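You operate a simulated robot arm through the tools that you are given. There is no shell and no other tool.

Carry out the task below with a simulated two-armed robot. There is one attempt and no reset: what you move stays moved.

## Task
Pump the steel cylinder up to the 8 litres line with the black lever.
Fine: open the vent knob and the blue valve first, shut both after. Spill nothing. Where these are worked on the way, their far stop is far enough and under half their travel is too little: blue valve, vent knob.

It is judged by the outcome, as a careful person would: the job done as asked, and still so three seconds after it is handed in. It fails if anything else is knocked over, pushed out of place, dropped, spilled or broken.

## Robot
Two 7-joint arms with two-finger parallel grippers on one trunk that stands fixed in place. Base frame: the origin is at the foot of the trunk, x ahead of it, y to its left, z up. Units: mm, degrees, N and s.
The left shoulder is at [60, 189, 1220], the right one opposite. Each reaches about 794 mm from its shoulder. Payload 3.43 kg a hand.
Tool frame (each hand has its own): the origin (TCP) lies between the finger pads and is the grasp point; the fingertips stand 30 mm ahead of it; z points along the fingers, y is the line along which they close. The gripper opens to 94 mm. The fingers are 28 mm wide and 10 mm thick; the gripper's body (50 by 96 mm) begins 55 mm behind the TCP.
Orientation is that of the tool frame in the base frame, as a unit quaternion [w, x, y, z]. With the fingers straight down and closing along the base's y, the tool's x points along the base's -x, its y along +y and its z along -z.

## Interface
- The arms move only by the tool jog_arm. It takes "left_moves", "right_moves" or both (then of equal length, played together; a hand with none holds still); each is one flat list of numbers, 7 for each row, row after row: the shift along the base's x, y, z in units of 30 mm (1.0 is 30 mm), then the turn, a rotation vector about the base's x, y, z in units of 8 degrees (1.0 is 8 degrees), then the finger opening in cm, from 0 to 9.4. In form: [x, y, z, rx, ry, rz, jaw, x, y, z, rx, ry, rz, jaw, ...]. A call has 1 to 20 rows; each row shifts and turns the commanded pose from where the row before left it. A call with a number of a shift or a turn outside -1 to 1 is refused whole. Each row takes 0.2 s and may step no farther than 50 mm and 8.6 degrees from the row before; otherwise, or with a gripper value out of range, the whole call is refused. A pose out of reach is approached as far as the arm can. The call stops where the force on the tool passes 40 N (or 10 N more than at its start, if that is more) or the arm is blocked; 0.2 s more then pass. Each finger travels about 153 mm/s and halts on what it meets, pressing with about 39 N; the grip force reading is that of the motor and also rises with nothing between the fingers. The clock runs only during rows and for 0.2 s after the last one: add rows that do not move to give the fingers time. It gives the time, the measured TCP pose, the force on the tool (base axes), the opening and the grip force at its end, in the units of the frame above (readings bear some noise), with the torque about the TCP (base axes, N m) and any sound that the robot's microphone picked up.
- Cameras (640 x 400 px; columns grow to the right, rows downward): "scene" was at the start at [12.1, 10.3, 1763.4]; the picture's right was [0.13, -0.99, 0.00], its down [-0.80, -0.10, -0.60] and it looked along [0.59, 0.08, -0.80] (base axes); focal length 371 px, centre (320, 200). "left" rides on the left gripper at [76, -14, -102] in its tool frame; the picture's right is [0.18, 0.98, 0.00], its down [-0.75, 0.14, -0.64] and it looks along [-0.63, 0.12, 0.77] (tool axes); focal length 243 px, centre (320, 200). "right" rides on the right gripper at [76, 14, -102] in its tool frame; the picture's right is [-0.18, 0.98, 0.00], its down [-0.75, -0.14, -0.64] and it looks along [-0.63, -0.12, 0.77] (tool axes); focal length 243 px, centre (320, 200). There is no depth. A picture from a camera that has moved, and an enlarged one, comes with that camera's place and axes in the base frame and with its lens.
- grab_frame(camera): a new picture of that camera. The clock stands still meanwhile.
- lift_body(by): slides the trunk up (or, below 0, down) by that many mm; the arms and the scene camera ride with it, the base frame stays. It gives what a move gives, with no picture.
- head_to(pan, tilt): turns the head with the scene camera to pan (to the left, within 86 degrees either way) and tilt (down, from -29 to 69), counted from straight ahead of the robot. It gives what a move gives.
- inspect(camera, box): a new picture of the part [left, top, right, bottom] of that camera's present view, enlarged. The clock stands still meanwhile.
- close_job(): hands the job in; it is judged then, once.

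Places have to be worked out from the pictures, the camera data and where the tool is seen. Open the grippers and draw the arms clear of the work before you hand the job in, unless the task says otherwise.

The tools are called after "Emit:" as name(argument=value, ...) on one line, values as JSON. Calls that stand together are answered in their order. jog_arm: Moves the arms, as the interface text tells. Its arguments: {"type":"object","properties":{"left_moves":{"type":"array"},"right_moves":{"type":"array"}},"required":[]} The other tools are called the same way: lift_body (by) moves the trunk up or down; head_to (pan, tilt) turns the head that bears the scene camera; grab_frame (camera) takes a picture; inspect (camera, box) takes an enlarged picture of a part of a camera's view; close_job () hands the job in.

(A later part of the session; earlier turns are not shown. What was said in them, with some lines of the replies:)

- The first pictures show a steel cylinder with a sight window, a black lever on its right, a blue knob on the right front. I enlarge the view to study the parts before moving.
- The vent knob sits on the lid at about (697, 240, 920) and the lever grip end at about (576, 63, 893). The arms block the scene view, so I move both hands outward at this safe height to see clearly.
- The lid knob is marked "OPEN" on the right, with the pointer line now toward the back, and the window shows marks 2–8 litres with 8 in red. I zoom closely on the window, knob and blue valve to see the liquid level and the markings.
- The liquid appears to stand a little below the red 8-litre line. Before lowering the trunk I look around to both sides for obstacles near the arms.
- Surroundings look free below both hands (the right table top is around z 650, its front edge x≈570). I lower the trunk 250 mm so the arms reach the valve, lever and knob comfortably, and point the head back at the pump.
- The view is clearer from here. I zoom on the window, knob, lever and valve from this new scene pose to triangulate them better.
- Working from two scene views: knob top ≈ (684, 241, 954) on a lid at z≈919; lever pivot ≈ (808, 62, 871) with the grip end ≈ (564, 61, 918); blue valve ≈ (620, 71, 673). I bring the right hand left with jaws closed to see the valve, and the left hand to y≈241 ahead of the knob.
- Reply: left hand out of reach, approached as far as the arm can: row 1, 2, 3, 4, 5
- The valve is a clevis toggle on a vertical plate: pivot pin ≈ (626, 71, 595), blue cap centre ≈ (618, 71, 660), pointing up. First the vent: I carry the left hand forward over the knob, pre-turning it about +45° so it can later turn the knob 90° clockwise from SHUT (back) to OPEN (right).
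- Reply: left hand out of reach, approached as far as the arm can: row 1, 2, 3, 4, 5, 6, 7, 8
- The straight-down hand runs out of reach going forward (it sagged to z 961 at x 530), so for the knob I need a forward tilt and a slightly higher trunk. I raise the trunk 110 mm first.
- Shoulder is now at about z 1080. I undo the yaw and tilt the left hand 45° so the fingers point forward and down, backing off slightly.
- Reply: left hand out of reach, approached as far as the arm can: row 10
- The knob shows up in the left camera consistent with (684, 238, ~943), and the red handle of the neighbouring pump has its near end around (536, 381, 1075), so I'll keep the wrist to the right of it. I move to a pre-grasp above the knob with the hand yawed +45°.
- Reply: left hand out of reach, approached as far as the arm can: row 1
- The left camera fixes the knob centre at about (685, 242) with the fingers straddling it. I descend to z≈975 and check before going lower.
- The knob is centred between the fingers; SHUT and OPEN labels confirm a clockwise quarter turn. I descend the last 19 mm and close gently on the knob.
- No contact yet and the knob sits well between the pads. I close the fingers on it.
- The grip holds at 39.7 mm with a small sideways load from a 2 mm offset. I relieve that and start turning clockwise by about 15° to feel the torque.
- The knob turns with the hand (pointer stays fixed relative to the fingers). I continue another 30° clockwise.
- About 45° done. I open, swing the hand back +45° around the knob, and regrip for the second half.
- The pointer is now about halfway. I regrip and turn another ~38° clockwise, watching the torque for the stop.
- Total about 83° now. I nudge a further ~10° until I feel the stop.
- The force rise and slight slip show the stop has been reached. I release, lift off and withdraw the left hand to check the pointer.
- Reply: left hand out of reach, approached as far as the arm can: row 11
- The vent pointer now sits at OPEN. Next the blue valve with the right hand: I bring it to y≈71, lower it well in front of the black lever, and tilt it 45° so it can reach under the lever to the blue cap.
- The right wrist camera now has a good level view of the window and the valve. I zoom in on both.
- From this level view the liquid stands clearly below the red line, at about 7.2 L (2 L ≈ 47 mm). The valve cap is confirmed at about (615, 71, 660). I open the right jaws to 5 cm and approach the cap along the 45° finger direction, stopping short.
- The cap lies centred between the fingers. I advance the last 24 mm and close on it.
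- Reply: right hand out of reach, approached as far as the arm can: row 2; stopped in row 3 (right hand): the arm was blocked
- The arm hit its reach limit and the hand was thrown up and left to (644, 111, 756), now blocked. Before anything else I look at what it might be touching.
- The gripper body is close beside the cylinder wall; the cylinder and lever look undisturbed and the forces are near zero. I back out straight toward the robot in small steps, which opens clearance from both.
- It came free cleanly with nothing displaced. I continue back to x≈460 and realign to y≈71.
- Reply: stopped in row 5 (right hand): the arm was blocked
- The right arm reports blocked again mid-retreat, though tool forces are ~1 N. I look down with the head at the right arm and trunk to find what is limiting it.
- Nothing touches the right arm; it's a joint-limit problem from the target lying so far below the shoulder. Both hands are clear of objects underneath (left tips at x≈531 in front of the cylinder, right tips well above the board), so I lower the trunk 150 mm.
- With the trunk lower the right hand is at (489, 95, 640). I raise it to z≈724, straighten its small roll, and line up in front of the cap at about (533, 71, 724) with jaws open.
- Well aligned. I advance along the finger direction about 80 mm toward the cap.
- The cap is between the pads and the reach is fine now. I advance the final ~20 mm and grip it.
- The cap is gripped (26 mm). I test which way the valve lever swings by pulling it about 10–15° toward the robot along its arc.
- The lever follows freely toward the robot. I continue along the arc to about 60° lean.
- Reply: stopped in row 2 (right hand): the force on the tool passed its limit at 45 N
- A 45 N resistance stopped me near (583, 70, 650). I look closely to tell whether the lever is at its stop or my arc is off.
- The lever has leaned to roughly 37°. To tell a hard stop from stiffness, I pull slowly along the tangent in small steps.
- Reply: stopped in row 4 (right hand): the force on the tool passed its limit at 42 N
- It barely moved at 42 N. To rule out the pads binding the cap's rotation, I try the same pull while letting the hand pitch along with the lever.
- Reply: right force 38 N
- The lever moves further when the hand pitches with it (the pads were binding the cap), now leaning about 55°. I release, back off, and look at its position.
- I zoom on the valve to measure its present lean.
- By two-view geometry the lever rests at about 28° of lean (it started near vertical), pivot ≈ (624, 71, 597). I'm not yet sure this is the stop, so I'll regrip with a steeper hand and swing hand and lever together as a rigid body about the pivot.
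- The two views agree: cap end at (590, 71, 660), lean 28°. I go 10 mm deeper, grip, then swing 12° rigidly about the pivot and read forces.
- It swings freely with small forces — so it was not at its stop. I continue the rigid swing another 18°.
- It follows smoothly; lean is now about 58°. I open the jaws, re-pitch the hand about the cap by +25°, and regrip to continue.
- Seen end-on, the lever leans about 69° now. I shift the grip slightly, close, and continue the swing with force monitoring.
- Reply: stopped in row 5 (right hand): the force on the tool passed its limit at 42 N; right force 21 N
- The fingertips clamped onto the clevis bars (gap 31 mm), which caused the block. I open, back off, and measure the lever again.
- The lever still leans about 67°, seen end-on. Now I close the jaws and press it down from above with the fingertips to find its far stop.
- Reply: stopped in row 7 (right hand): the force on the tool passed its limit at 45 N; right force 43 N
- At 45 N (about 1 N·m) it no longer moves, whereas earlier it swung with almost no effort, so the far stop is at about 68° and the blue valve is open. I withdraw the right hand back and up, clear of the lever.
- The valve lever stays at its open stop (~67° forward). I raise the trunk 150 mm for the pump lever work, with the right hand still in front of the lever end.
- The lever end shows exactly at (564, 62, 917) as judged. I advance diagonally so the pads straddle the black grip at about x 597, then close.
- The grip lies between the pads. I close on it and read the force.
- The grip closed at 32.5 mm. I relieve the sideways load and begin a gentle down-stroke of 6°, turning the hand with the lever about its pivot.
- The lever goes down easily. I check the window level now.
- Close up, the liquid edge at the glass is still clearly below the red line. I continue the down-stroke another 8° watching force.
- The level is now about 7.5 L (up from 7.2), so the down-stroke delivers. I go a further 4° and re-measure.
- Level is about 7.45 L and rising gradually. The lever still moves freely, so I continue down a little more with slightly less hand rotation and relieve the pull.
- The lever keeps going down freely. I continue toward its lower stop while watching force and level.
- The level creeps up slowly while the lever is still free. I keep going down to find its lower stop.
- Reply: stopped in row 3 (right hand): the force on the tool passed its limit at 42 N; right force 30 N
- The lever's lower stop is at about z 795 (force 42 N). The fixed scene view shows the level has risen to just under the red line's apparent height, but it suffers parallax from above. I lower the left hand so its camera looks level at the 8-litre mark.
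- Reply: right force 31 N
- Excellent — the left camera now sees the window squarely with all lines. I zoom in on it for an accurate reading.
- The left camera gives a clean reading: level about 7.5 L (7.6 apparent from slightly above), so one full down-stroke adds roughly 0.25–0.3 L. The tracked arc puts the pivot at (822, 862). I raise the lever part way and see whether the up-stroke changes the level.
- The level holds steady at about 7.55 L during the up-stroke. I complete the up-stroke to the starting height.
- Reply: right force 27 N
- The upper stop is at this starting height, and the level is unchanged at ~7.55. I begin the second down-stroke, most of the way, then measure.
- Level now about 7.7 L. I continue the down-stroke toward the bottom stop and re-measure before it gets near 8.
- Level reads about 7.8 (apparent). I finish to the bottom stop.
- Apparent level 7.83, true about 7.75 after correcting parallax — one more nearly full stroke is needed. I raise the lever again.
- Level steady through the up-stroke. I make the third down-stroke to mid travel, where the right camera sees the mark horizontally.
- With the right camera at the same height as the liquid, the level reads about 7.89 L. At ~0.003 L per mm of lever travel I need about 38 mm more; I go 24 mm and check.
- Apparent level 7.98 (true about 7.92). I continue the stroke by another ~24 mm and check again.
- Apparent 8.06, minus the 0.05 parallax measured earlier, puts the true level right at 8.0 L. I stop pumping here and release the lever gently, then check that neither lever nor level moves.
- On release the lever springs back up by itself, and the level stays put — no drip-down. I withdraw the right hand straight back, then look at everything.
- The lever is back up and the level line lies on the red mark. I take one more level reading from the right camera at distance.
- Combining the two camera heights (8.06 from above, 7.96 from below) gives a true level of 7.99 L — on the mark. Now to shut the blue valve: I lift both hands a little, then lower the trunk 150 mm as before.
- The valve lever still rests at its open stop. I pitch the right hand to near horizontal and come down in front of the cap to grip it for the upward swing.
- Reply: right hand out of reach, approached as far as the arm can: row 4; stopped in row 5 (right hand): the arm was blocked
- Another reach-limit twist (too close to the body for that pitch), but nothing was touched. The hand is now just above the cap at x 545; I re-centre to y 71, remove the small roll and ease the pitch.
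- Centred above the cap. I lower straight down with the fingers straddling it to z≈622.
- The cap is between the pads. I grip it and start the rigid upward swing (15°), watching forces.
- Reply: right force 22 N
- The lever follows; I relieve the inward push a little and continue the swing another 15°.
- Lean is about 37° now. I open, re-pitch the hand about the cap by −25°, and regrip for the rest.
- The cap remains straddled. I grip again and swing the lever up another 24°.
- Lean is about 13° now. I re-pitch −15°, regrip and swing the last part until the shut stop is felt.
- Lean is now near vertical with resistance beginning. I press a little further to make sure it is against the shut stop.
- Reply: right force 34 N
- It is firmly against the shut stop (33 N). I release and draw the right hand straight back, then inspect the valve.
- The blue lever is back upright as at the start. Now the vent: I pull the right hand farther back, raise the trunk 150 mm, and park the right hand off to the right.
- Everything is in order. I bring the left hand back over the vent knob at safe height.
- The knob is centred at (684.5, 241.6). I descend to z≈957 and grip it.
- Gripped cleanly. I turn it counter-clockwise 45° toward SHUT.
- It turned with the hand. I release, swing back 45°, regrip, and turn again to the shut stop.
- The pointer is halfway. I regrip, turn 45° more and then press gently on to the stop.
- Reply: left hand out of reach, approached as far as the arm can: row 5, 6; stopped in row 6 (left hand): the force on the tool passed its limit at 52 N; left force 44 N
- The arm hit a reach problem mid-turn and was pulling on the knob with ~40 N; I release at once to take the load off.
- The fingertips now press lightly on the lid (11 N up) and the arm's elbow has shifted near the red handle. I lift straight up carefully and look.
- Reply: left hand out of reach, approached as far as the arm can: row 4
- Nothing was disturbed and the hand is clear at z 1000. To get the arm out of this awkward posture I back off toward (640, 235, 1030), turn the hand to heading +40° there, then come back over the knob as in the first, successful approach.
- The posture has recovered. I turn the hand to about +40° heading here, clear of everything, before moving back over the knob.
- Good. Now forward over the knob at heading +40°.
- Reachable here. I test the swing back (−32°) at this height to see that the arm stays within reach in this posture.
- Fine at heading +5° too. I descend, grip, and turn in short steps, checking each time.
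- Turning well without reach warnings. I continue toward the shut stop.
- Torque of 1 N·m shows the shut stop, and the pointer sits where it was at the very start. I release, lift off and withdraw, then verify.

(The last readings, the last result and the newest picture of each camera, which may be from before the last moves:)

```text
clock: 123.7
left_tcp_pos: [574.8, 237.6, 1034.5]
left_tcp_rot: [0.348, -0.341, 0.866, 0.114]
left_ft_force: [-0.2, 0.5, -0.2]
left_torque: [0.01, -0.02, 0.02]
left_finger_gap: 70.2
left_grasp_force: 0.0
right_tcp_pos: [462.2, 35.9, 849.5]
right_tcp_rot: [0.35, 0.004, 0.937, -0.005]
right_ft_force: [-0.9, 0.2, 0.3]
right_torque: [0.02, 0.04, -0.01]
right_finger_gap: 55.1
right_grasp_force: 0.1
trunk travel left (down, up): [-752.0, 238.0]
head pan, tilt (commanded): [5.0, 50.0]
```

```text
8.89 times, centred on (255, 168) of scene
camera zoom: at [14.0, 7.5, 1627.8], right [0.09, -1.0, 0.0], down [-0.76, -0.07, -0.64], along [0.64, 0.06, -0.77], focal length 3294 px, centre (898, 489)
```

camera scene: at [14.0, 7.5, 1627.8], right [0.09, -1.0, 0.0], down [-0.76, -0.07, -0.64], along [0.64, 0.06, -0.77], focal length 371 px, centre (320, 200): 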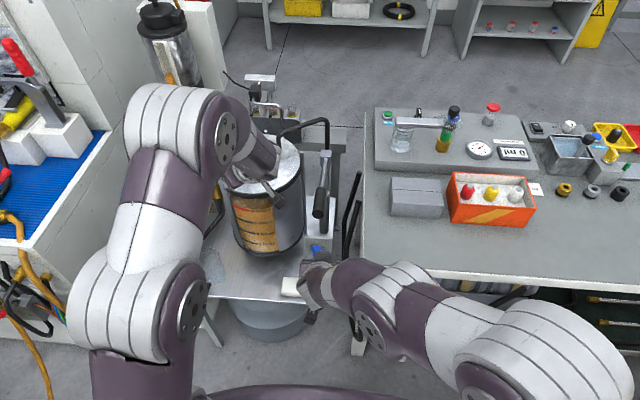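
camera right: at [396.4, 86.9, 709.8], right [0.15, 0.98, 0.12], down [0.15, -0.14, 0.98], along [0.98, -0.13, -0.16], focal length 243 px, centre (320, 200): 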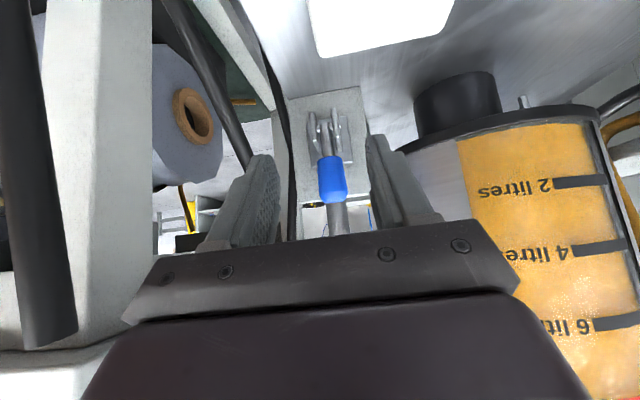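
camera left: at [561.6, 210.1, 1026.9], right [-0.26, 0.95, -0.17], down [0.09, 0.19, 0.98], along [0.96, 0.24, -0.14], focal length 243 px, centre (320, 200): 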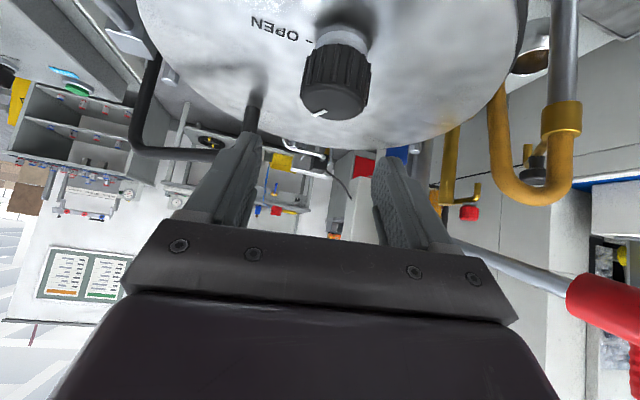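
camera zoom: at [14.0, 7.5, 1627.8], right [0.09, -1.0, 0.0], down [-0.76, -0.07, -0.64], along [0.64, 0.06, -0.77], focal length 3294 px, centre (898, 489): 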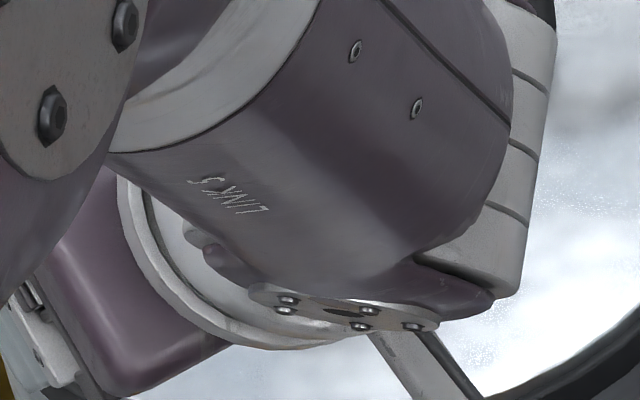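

The arm hides the knob; I turn the hand back and draw it off to about x 505 to see it.

Emit:
jog_arm(left_moves=[-0.3, 0.06, 0.1, 0, 0, -0.95, 7, -0.4, 0.06, 0.1, 0, 0, -0.95, 7, -0.5, 0.06, 0.1, 0, 0, -0.95, 7, -0.5, 0.06, 0.1, 0, 0, -0.95, 7, -0.5, 0.06, 0.1, 0, 0, -0.95, 7])

Emit:
grab_frame(camera="scene")

Emit:
inspect(camera="scene", box=[225, 145, 285, 190])

Emit:
inspect(camera="scene", box=[230, 180, 350, 290])

```text
clock: 124.9
left_tcp_pos: [509.2, 247.0, 1047.1]
left_tcp_rot: [0.367, -0.043, 0.929, -0.005]
left_ft_force: [0.5, 0.5, 0.9]
left_torque: [-0.05, 0.01, -0.02]
left_finger_gap: 70.2
left_grasp_force: 0.0
right_tcp_pos: [461.7, 36.7, 849.3]
right_tcp_rot: [0.35, 0.003, 0.937, -0.003]
right_ft_force: [-0.7, -0.2, 0.3]
right_torque: [0.02, 0.01, -0.02]
right_finger_gap: 55.0
right_grasp_force: 0.0
trunk travel left (down, up): [-752.0, 238.0]
head pan, tilt (commanded): [5.0, 50.0]
```

```text
taken
camera scene: at [15.4, 8.1, 1627.8], right [0.09, -1.0, 0.0], down [-0.76, -0.07, -0.64], along [0.64, 0.06, -0.77], focal length 371 px, centre (320, 200)
```

scene: 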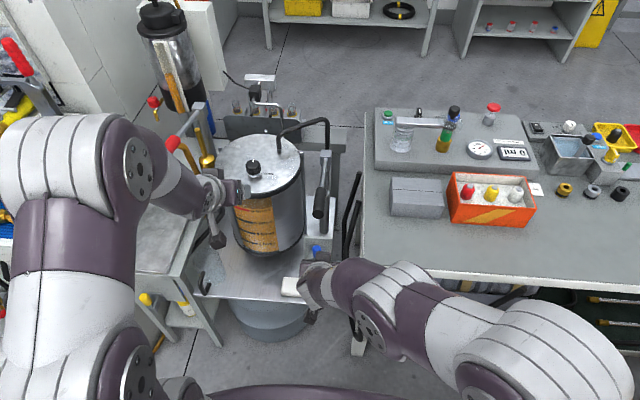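

```text
8.89 times, centred on (255, 168) of scene
camera zoom: at [15.4, 8.1, 1627.8], right [0.09, -1.0, 0.0], down [-0.76, -0.07, -0.64], along [0.64, 0.06, -0.77], focal length 3294 px, centre (898, 489)
```

zoom: 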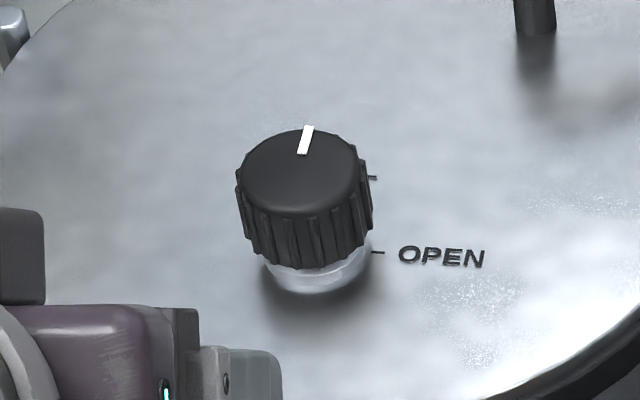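

```text
3.64 times, centred on (290, 235) of scene
camera zoom: at [15.4, 8.1, 1627.8], right [0.09, -1.0, 0.0], down [-0.76, -0.07, -0.64], along [0.64, 0.06, -0.77], focal length 1348 px, centre (429, 73)
```

zoom: 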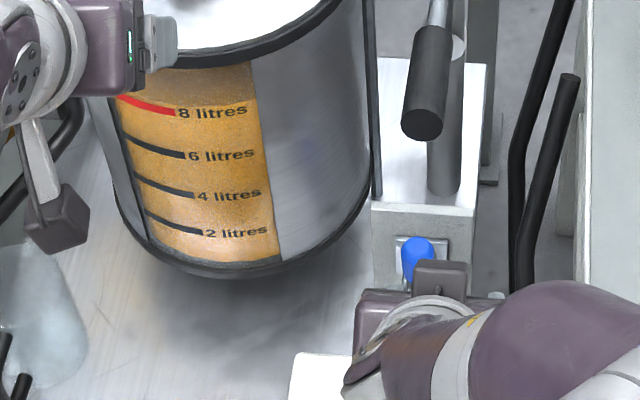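

The vent pointer is back at SHUT. I take a last level reading and check the valve from the right camera before parking the arms.

Emit:
grab_frame(camera="right")

Emit:
inspect(camera="right", box=[440, 60, 640, 220])

Emit:
inspect(camera="left", box=[260, 0, 420, 100])

```text
taken
camera right: at [336.2, 52.7, 877.5], right [0.15, 0.98, 0.12], down [0.15, -0.14, 0.98], along [0.98, -0.13, -0.16], focal length 243 px, centre (320, 200)
```

right: 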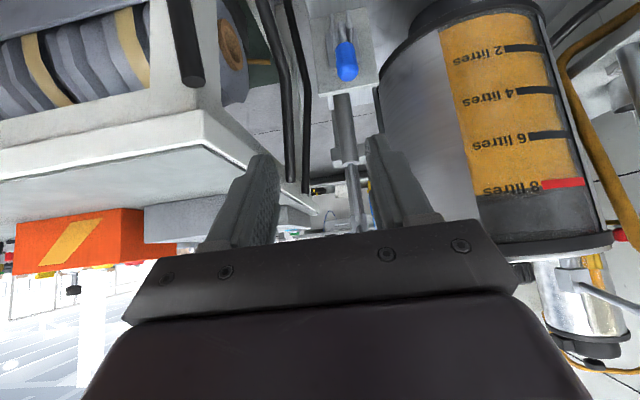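

```text
2.50 times, centred on (540, 140) of right
camera zoom: at [336.2, 52.7, 877.5], right [0.15, 0.98, 0.12], down [0.15, -0.14, 0.98], along [0.98, -0.13, -0.16], focal length 606 px, centre (-230, 350)
```

zoom: 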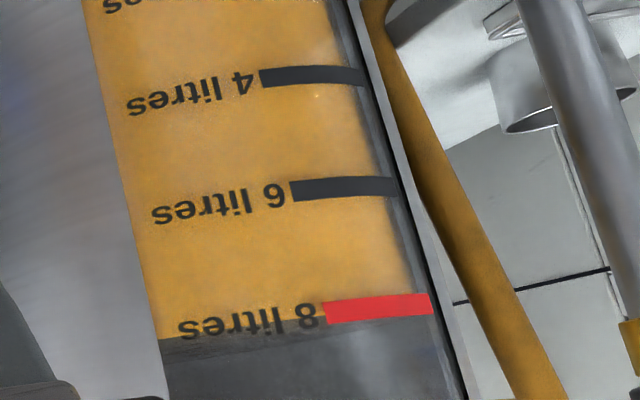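

```text
4.00 times, centred on (340, 50) of left
camera zoom: at [385.2, 224.3, 1070.1], right [-0.21, 0.96, -0.17], down [0.1, 0.19, 0.98], along [0.97, 0.18, -0.14], focal length 970 px, centre (240, 800)
```

zoom: 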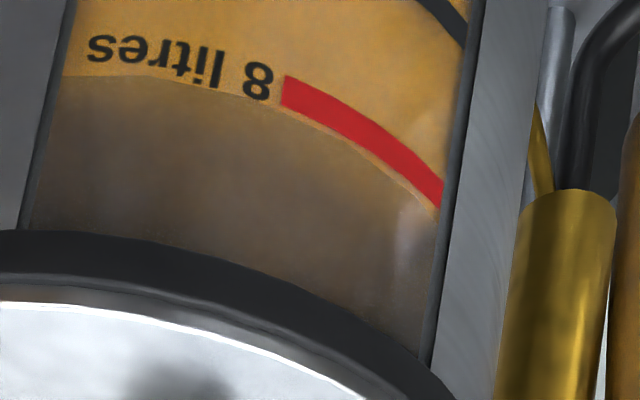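

I zoom in further at the 8-litre line to pin the final level.

Emit:
inspect(camera="right", box=[465, 155, 605, 215])

Emit:
inspect(camera="right", box=[515, 165, 565, 205])

Emit:
inspect(camera="right", box=[300, 0, 400, 120])

```text
4.57 times, centred on (535, 185) of right
camera zoom: at [336.2, 52.7, 877.5], right [0.15, 0.98, 0.12], down [0.15, -0.14, 0.98], along [0.98, -0.13, -0.16], focal length 1109 px, centre (-663, 269)
```

zoom: 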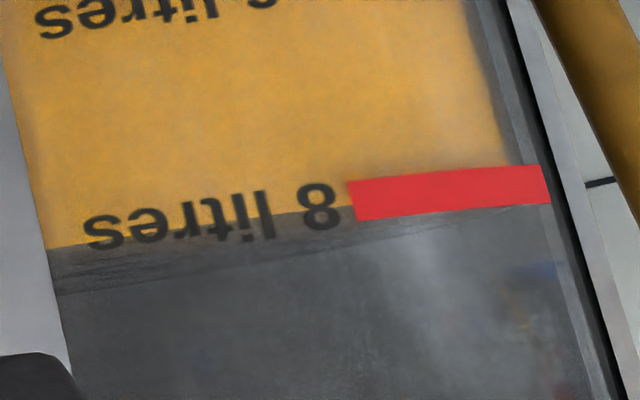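

```text
10.00 times, centred on (540, 185) of right
camera zoom: at [336.2, 52.7, 877.5], right [0.15, 0.98, 0.12], down [0.15, -0.14, 0.98], along [0.98, -0.13, -0.16], focal length 2426 px, centre (-1880, 350)
```

zoom: 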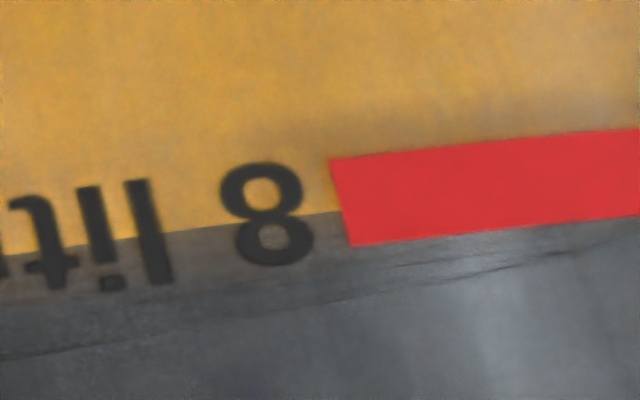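

```text
3.33 times, centred on (350, 60) of right
camera zoom: at [336.2, 52.7, 877.5], right [0.15, 0.98, 0.12], down [0.15, -0.14, 0.98], along [0.98, -0.13, -0.16], focal length 809 px, centre (220, 667)
```

zoom: 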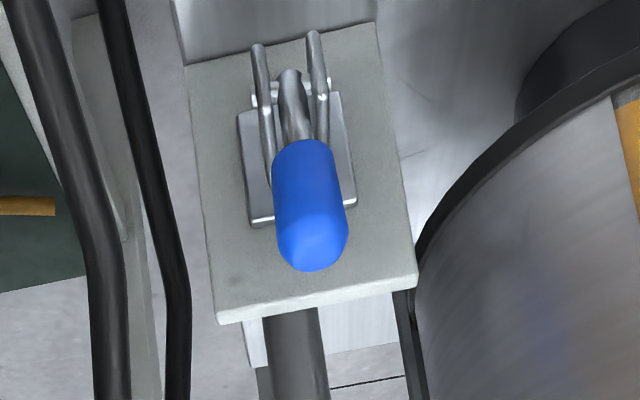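

Final reading: 8.04 apparent, 8.0 L after parallax; the blue lever is upright at its shut stop and the vent is at SHUT. I now open the grippers and draw both arms back clear of the work.

Emit:
jog_arm(left_moves=[-0.7, 0.05, 0, 0, 0.95, 0, 9, -0.7, 0.05, 0, 0, 0.95, 0, 9, -0.7, 0.05, 0, 0, 0.95, 0, 9, -0.7, 0.05, 0, 0, 0.95, 0, 9, -0.6, 0.05, 0, 0, 0.95, 0, 9], right_moves=[-0.4, -0.4, 0.4, 0, 0.8, 0, 9, -0.4, -0.8, 0.4, 0, 0.8, 0, 9, -0.3, -0.9, 0.4, 0, 0.8, 0, 9, -0.2, -0.9, 0.4, 0, 0.8, 0, 9, 0, -0.9, 0.4, 0, 0.8, 0, 9])

Emit:
grab_frame(camera="scene")

```text
clock: 126.1
left_tcp_pos: [460.6, 235.6, 1050.0]
left_tcp_rot: [0.183, -0.033, 0.982, -0.035]
left_ft_force: [0.2, 0.2, -0.4]
left_torque: [-0.01, 0.04, 0.02]
left_finger_gap: 89.8
left_grasp_force: 0.0
left hand out of reach, approached as far as the arm can: row 2, 3, 4, 5
right_tcp_pos: [424.0, -84.0, 909.7]
right_tcp_rot: [0.076, 0.003, 0.997, -0.006]
right_ft_force: [-0.2, 0.1, -0.3]
right_torque: [0.01, 0.0, -0.04]
right_finger_gap: 90.1
right_grasp_force: 0.0
trunk travel left (down, up): [-752.0, 238.0]
head pan, tilt (commanded): [5.0, 50.0]
```

```text
taken
camera scene: at [17.5, 6.7, 1627.7], right [0.09, -1.0, 0.0], down [-0.76, -0.07, -0.64], along [0.64, 0.06, -0.77], focal length 371 px, centre (320, 200)
```

scene: 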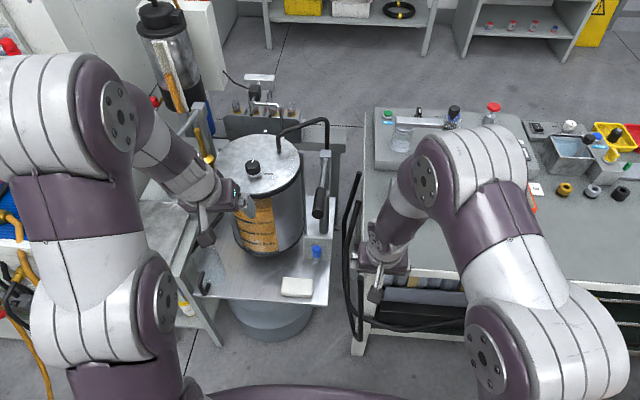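

Both arms are clear with open grippers. One last look at the pump before handing in.

Emit:
inspect(camera="scene", box=[200, 110, 360, 300])

Emit:
inspect(camera="scene", box=[235, 150, 335, 270])

```text
2.11 times, centred on (280, 205) of scene
camera zoom: at [17.5, 6.7, 1627.7], right [0.09, -1.0, 0.0], down [-0.76, -0.07, -0.64], along [0.64, 0.06, -0.77], focal length 780 px, centre (404, 190)
```

zoom: 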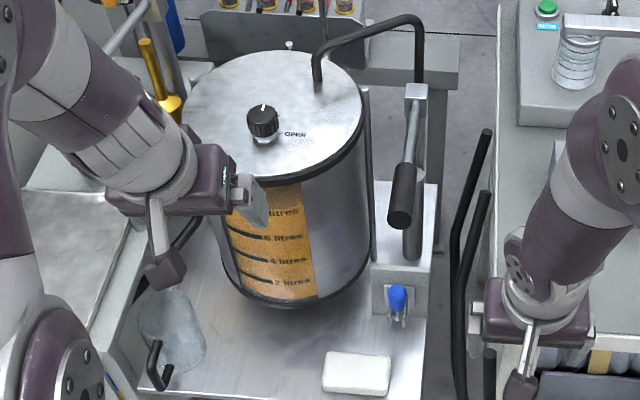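

```text
3.33 times, centred on (285, 210) of scene
camera zoom: at [17.5, 6.7, 1627.7], right [0.09, -1.0, 0.0], down [-0.76, -0.07, -0.64], along [0.64, 0.06, -0.77], focal length 1235 px, centre (437, 167)
```

zoom: 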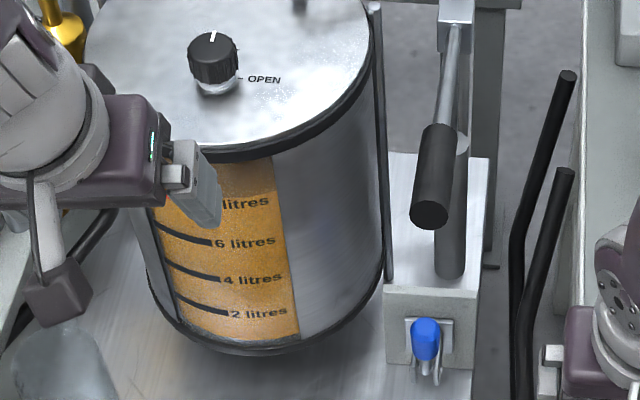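

The cylinder is filled to the 8 litre line. The vent points to SHUT, the blue valve is upright against its shut stop, and the lever is back at rest. Nothing has been spilled or displaced and both arms are clear, so I hand the job in.

Emit:
close_job()

```text
The job is handed in.
```

The steel cylinder is pumped up to the 8 litre line, and the job is handed in. My last reading put the level at about 8.0 L, after correcting for the camera angle.

- **Vent and valve:** I opened both to their far stops before pumping. Afterwards I shut both until I felt the shut stops. The vent pointer is back at SHUT and the blue lever is upright, as at the start.
- **Pumping:** It took three down-strokes from about 7.2 L. The lever sprang back up when I let go, and the level stayed put.
- **Spills and damage:** I saw no spills and nothing knocked over or out of place in the last pictures.

**Reach limits:** The right hand was thrown off course twice. Once it stopped close beside the cylinder wall, with no sign of anything being pushed. While shutting the vent, the left arm pulled on the knob with up to 52 N before it stopped. After I let go, the fingertips pressed on the lid with about 11 N. Nothing shifted either time.

Both grippers are open and the arms are drawn back from the pump.
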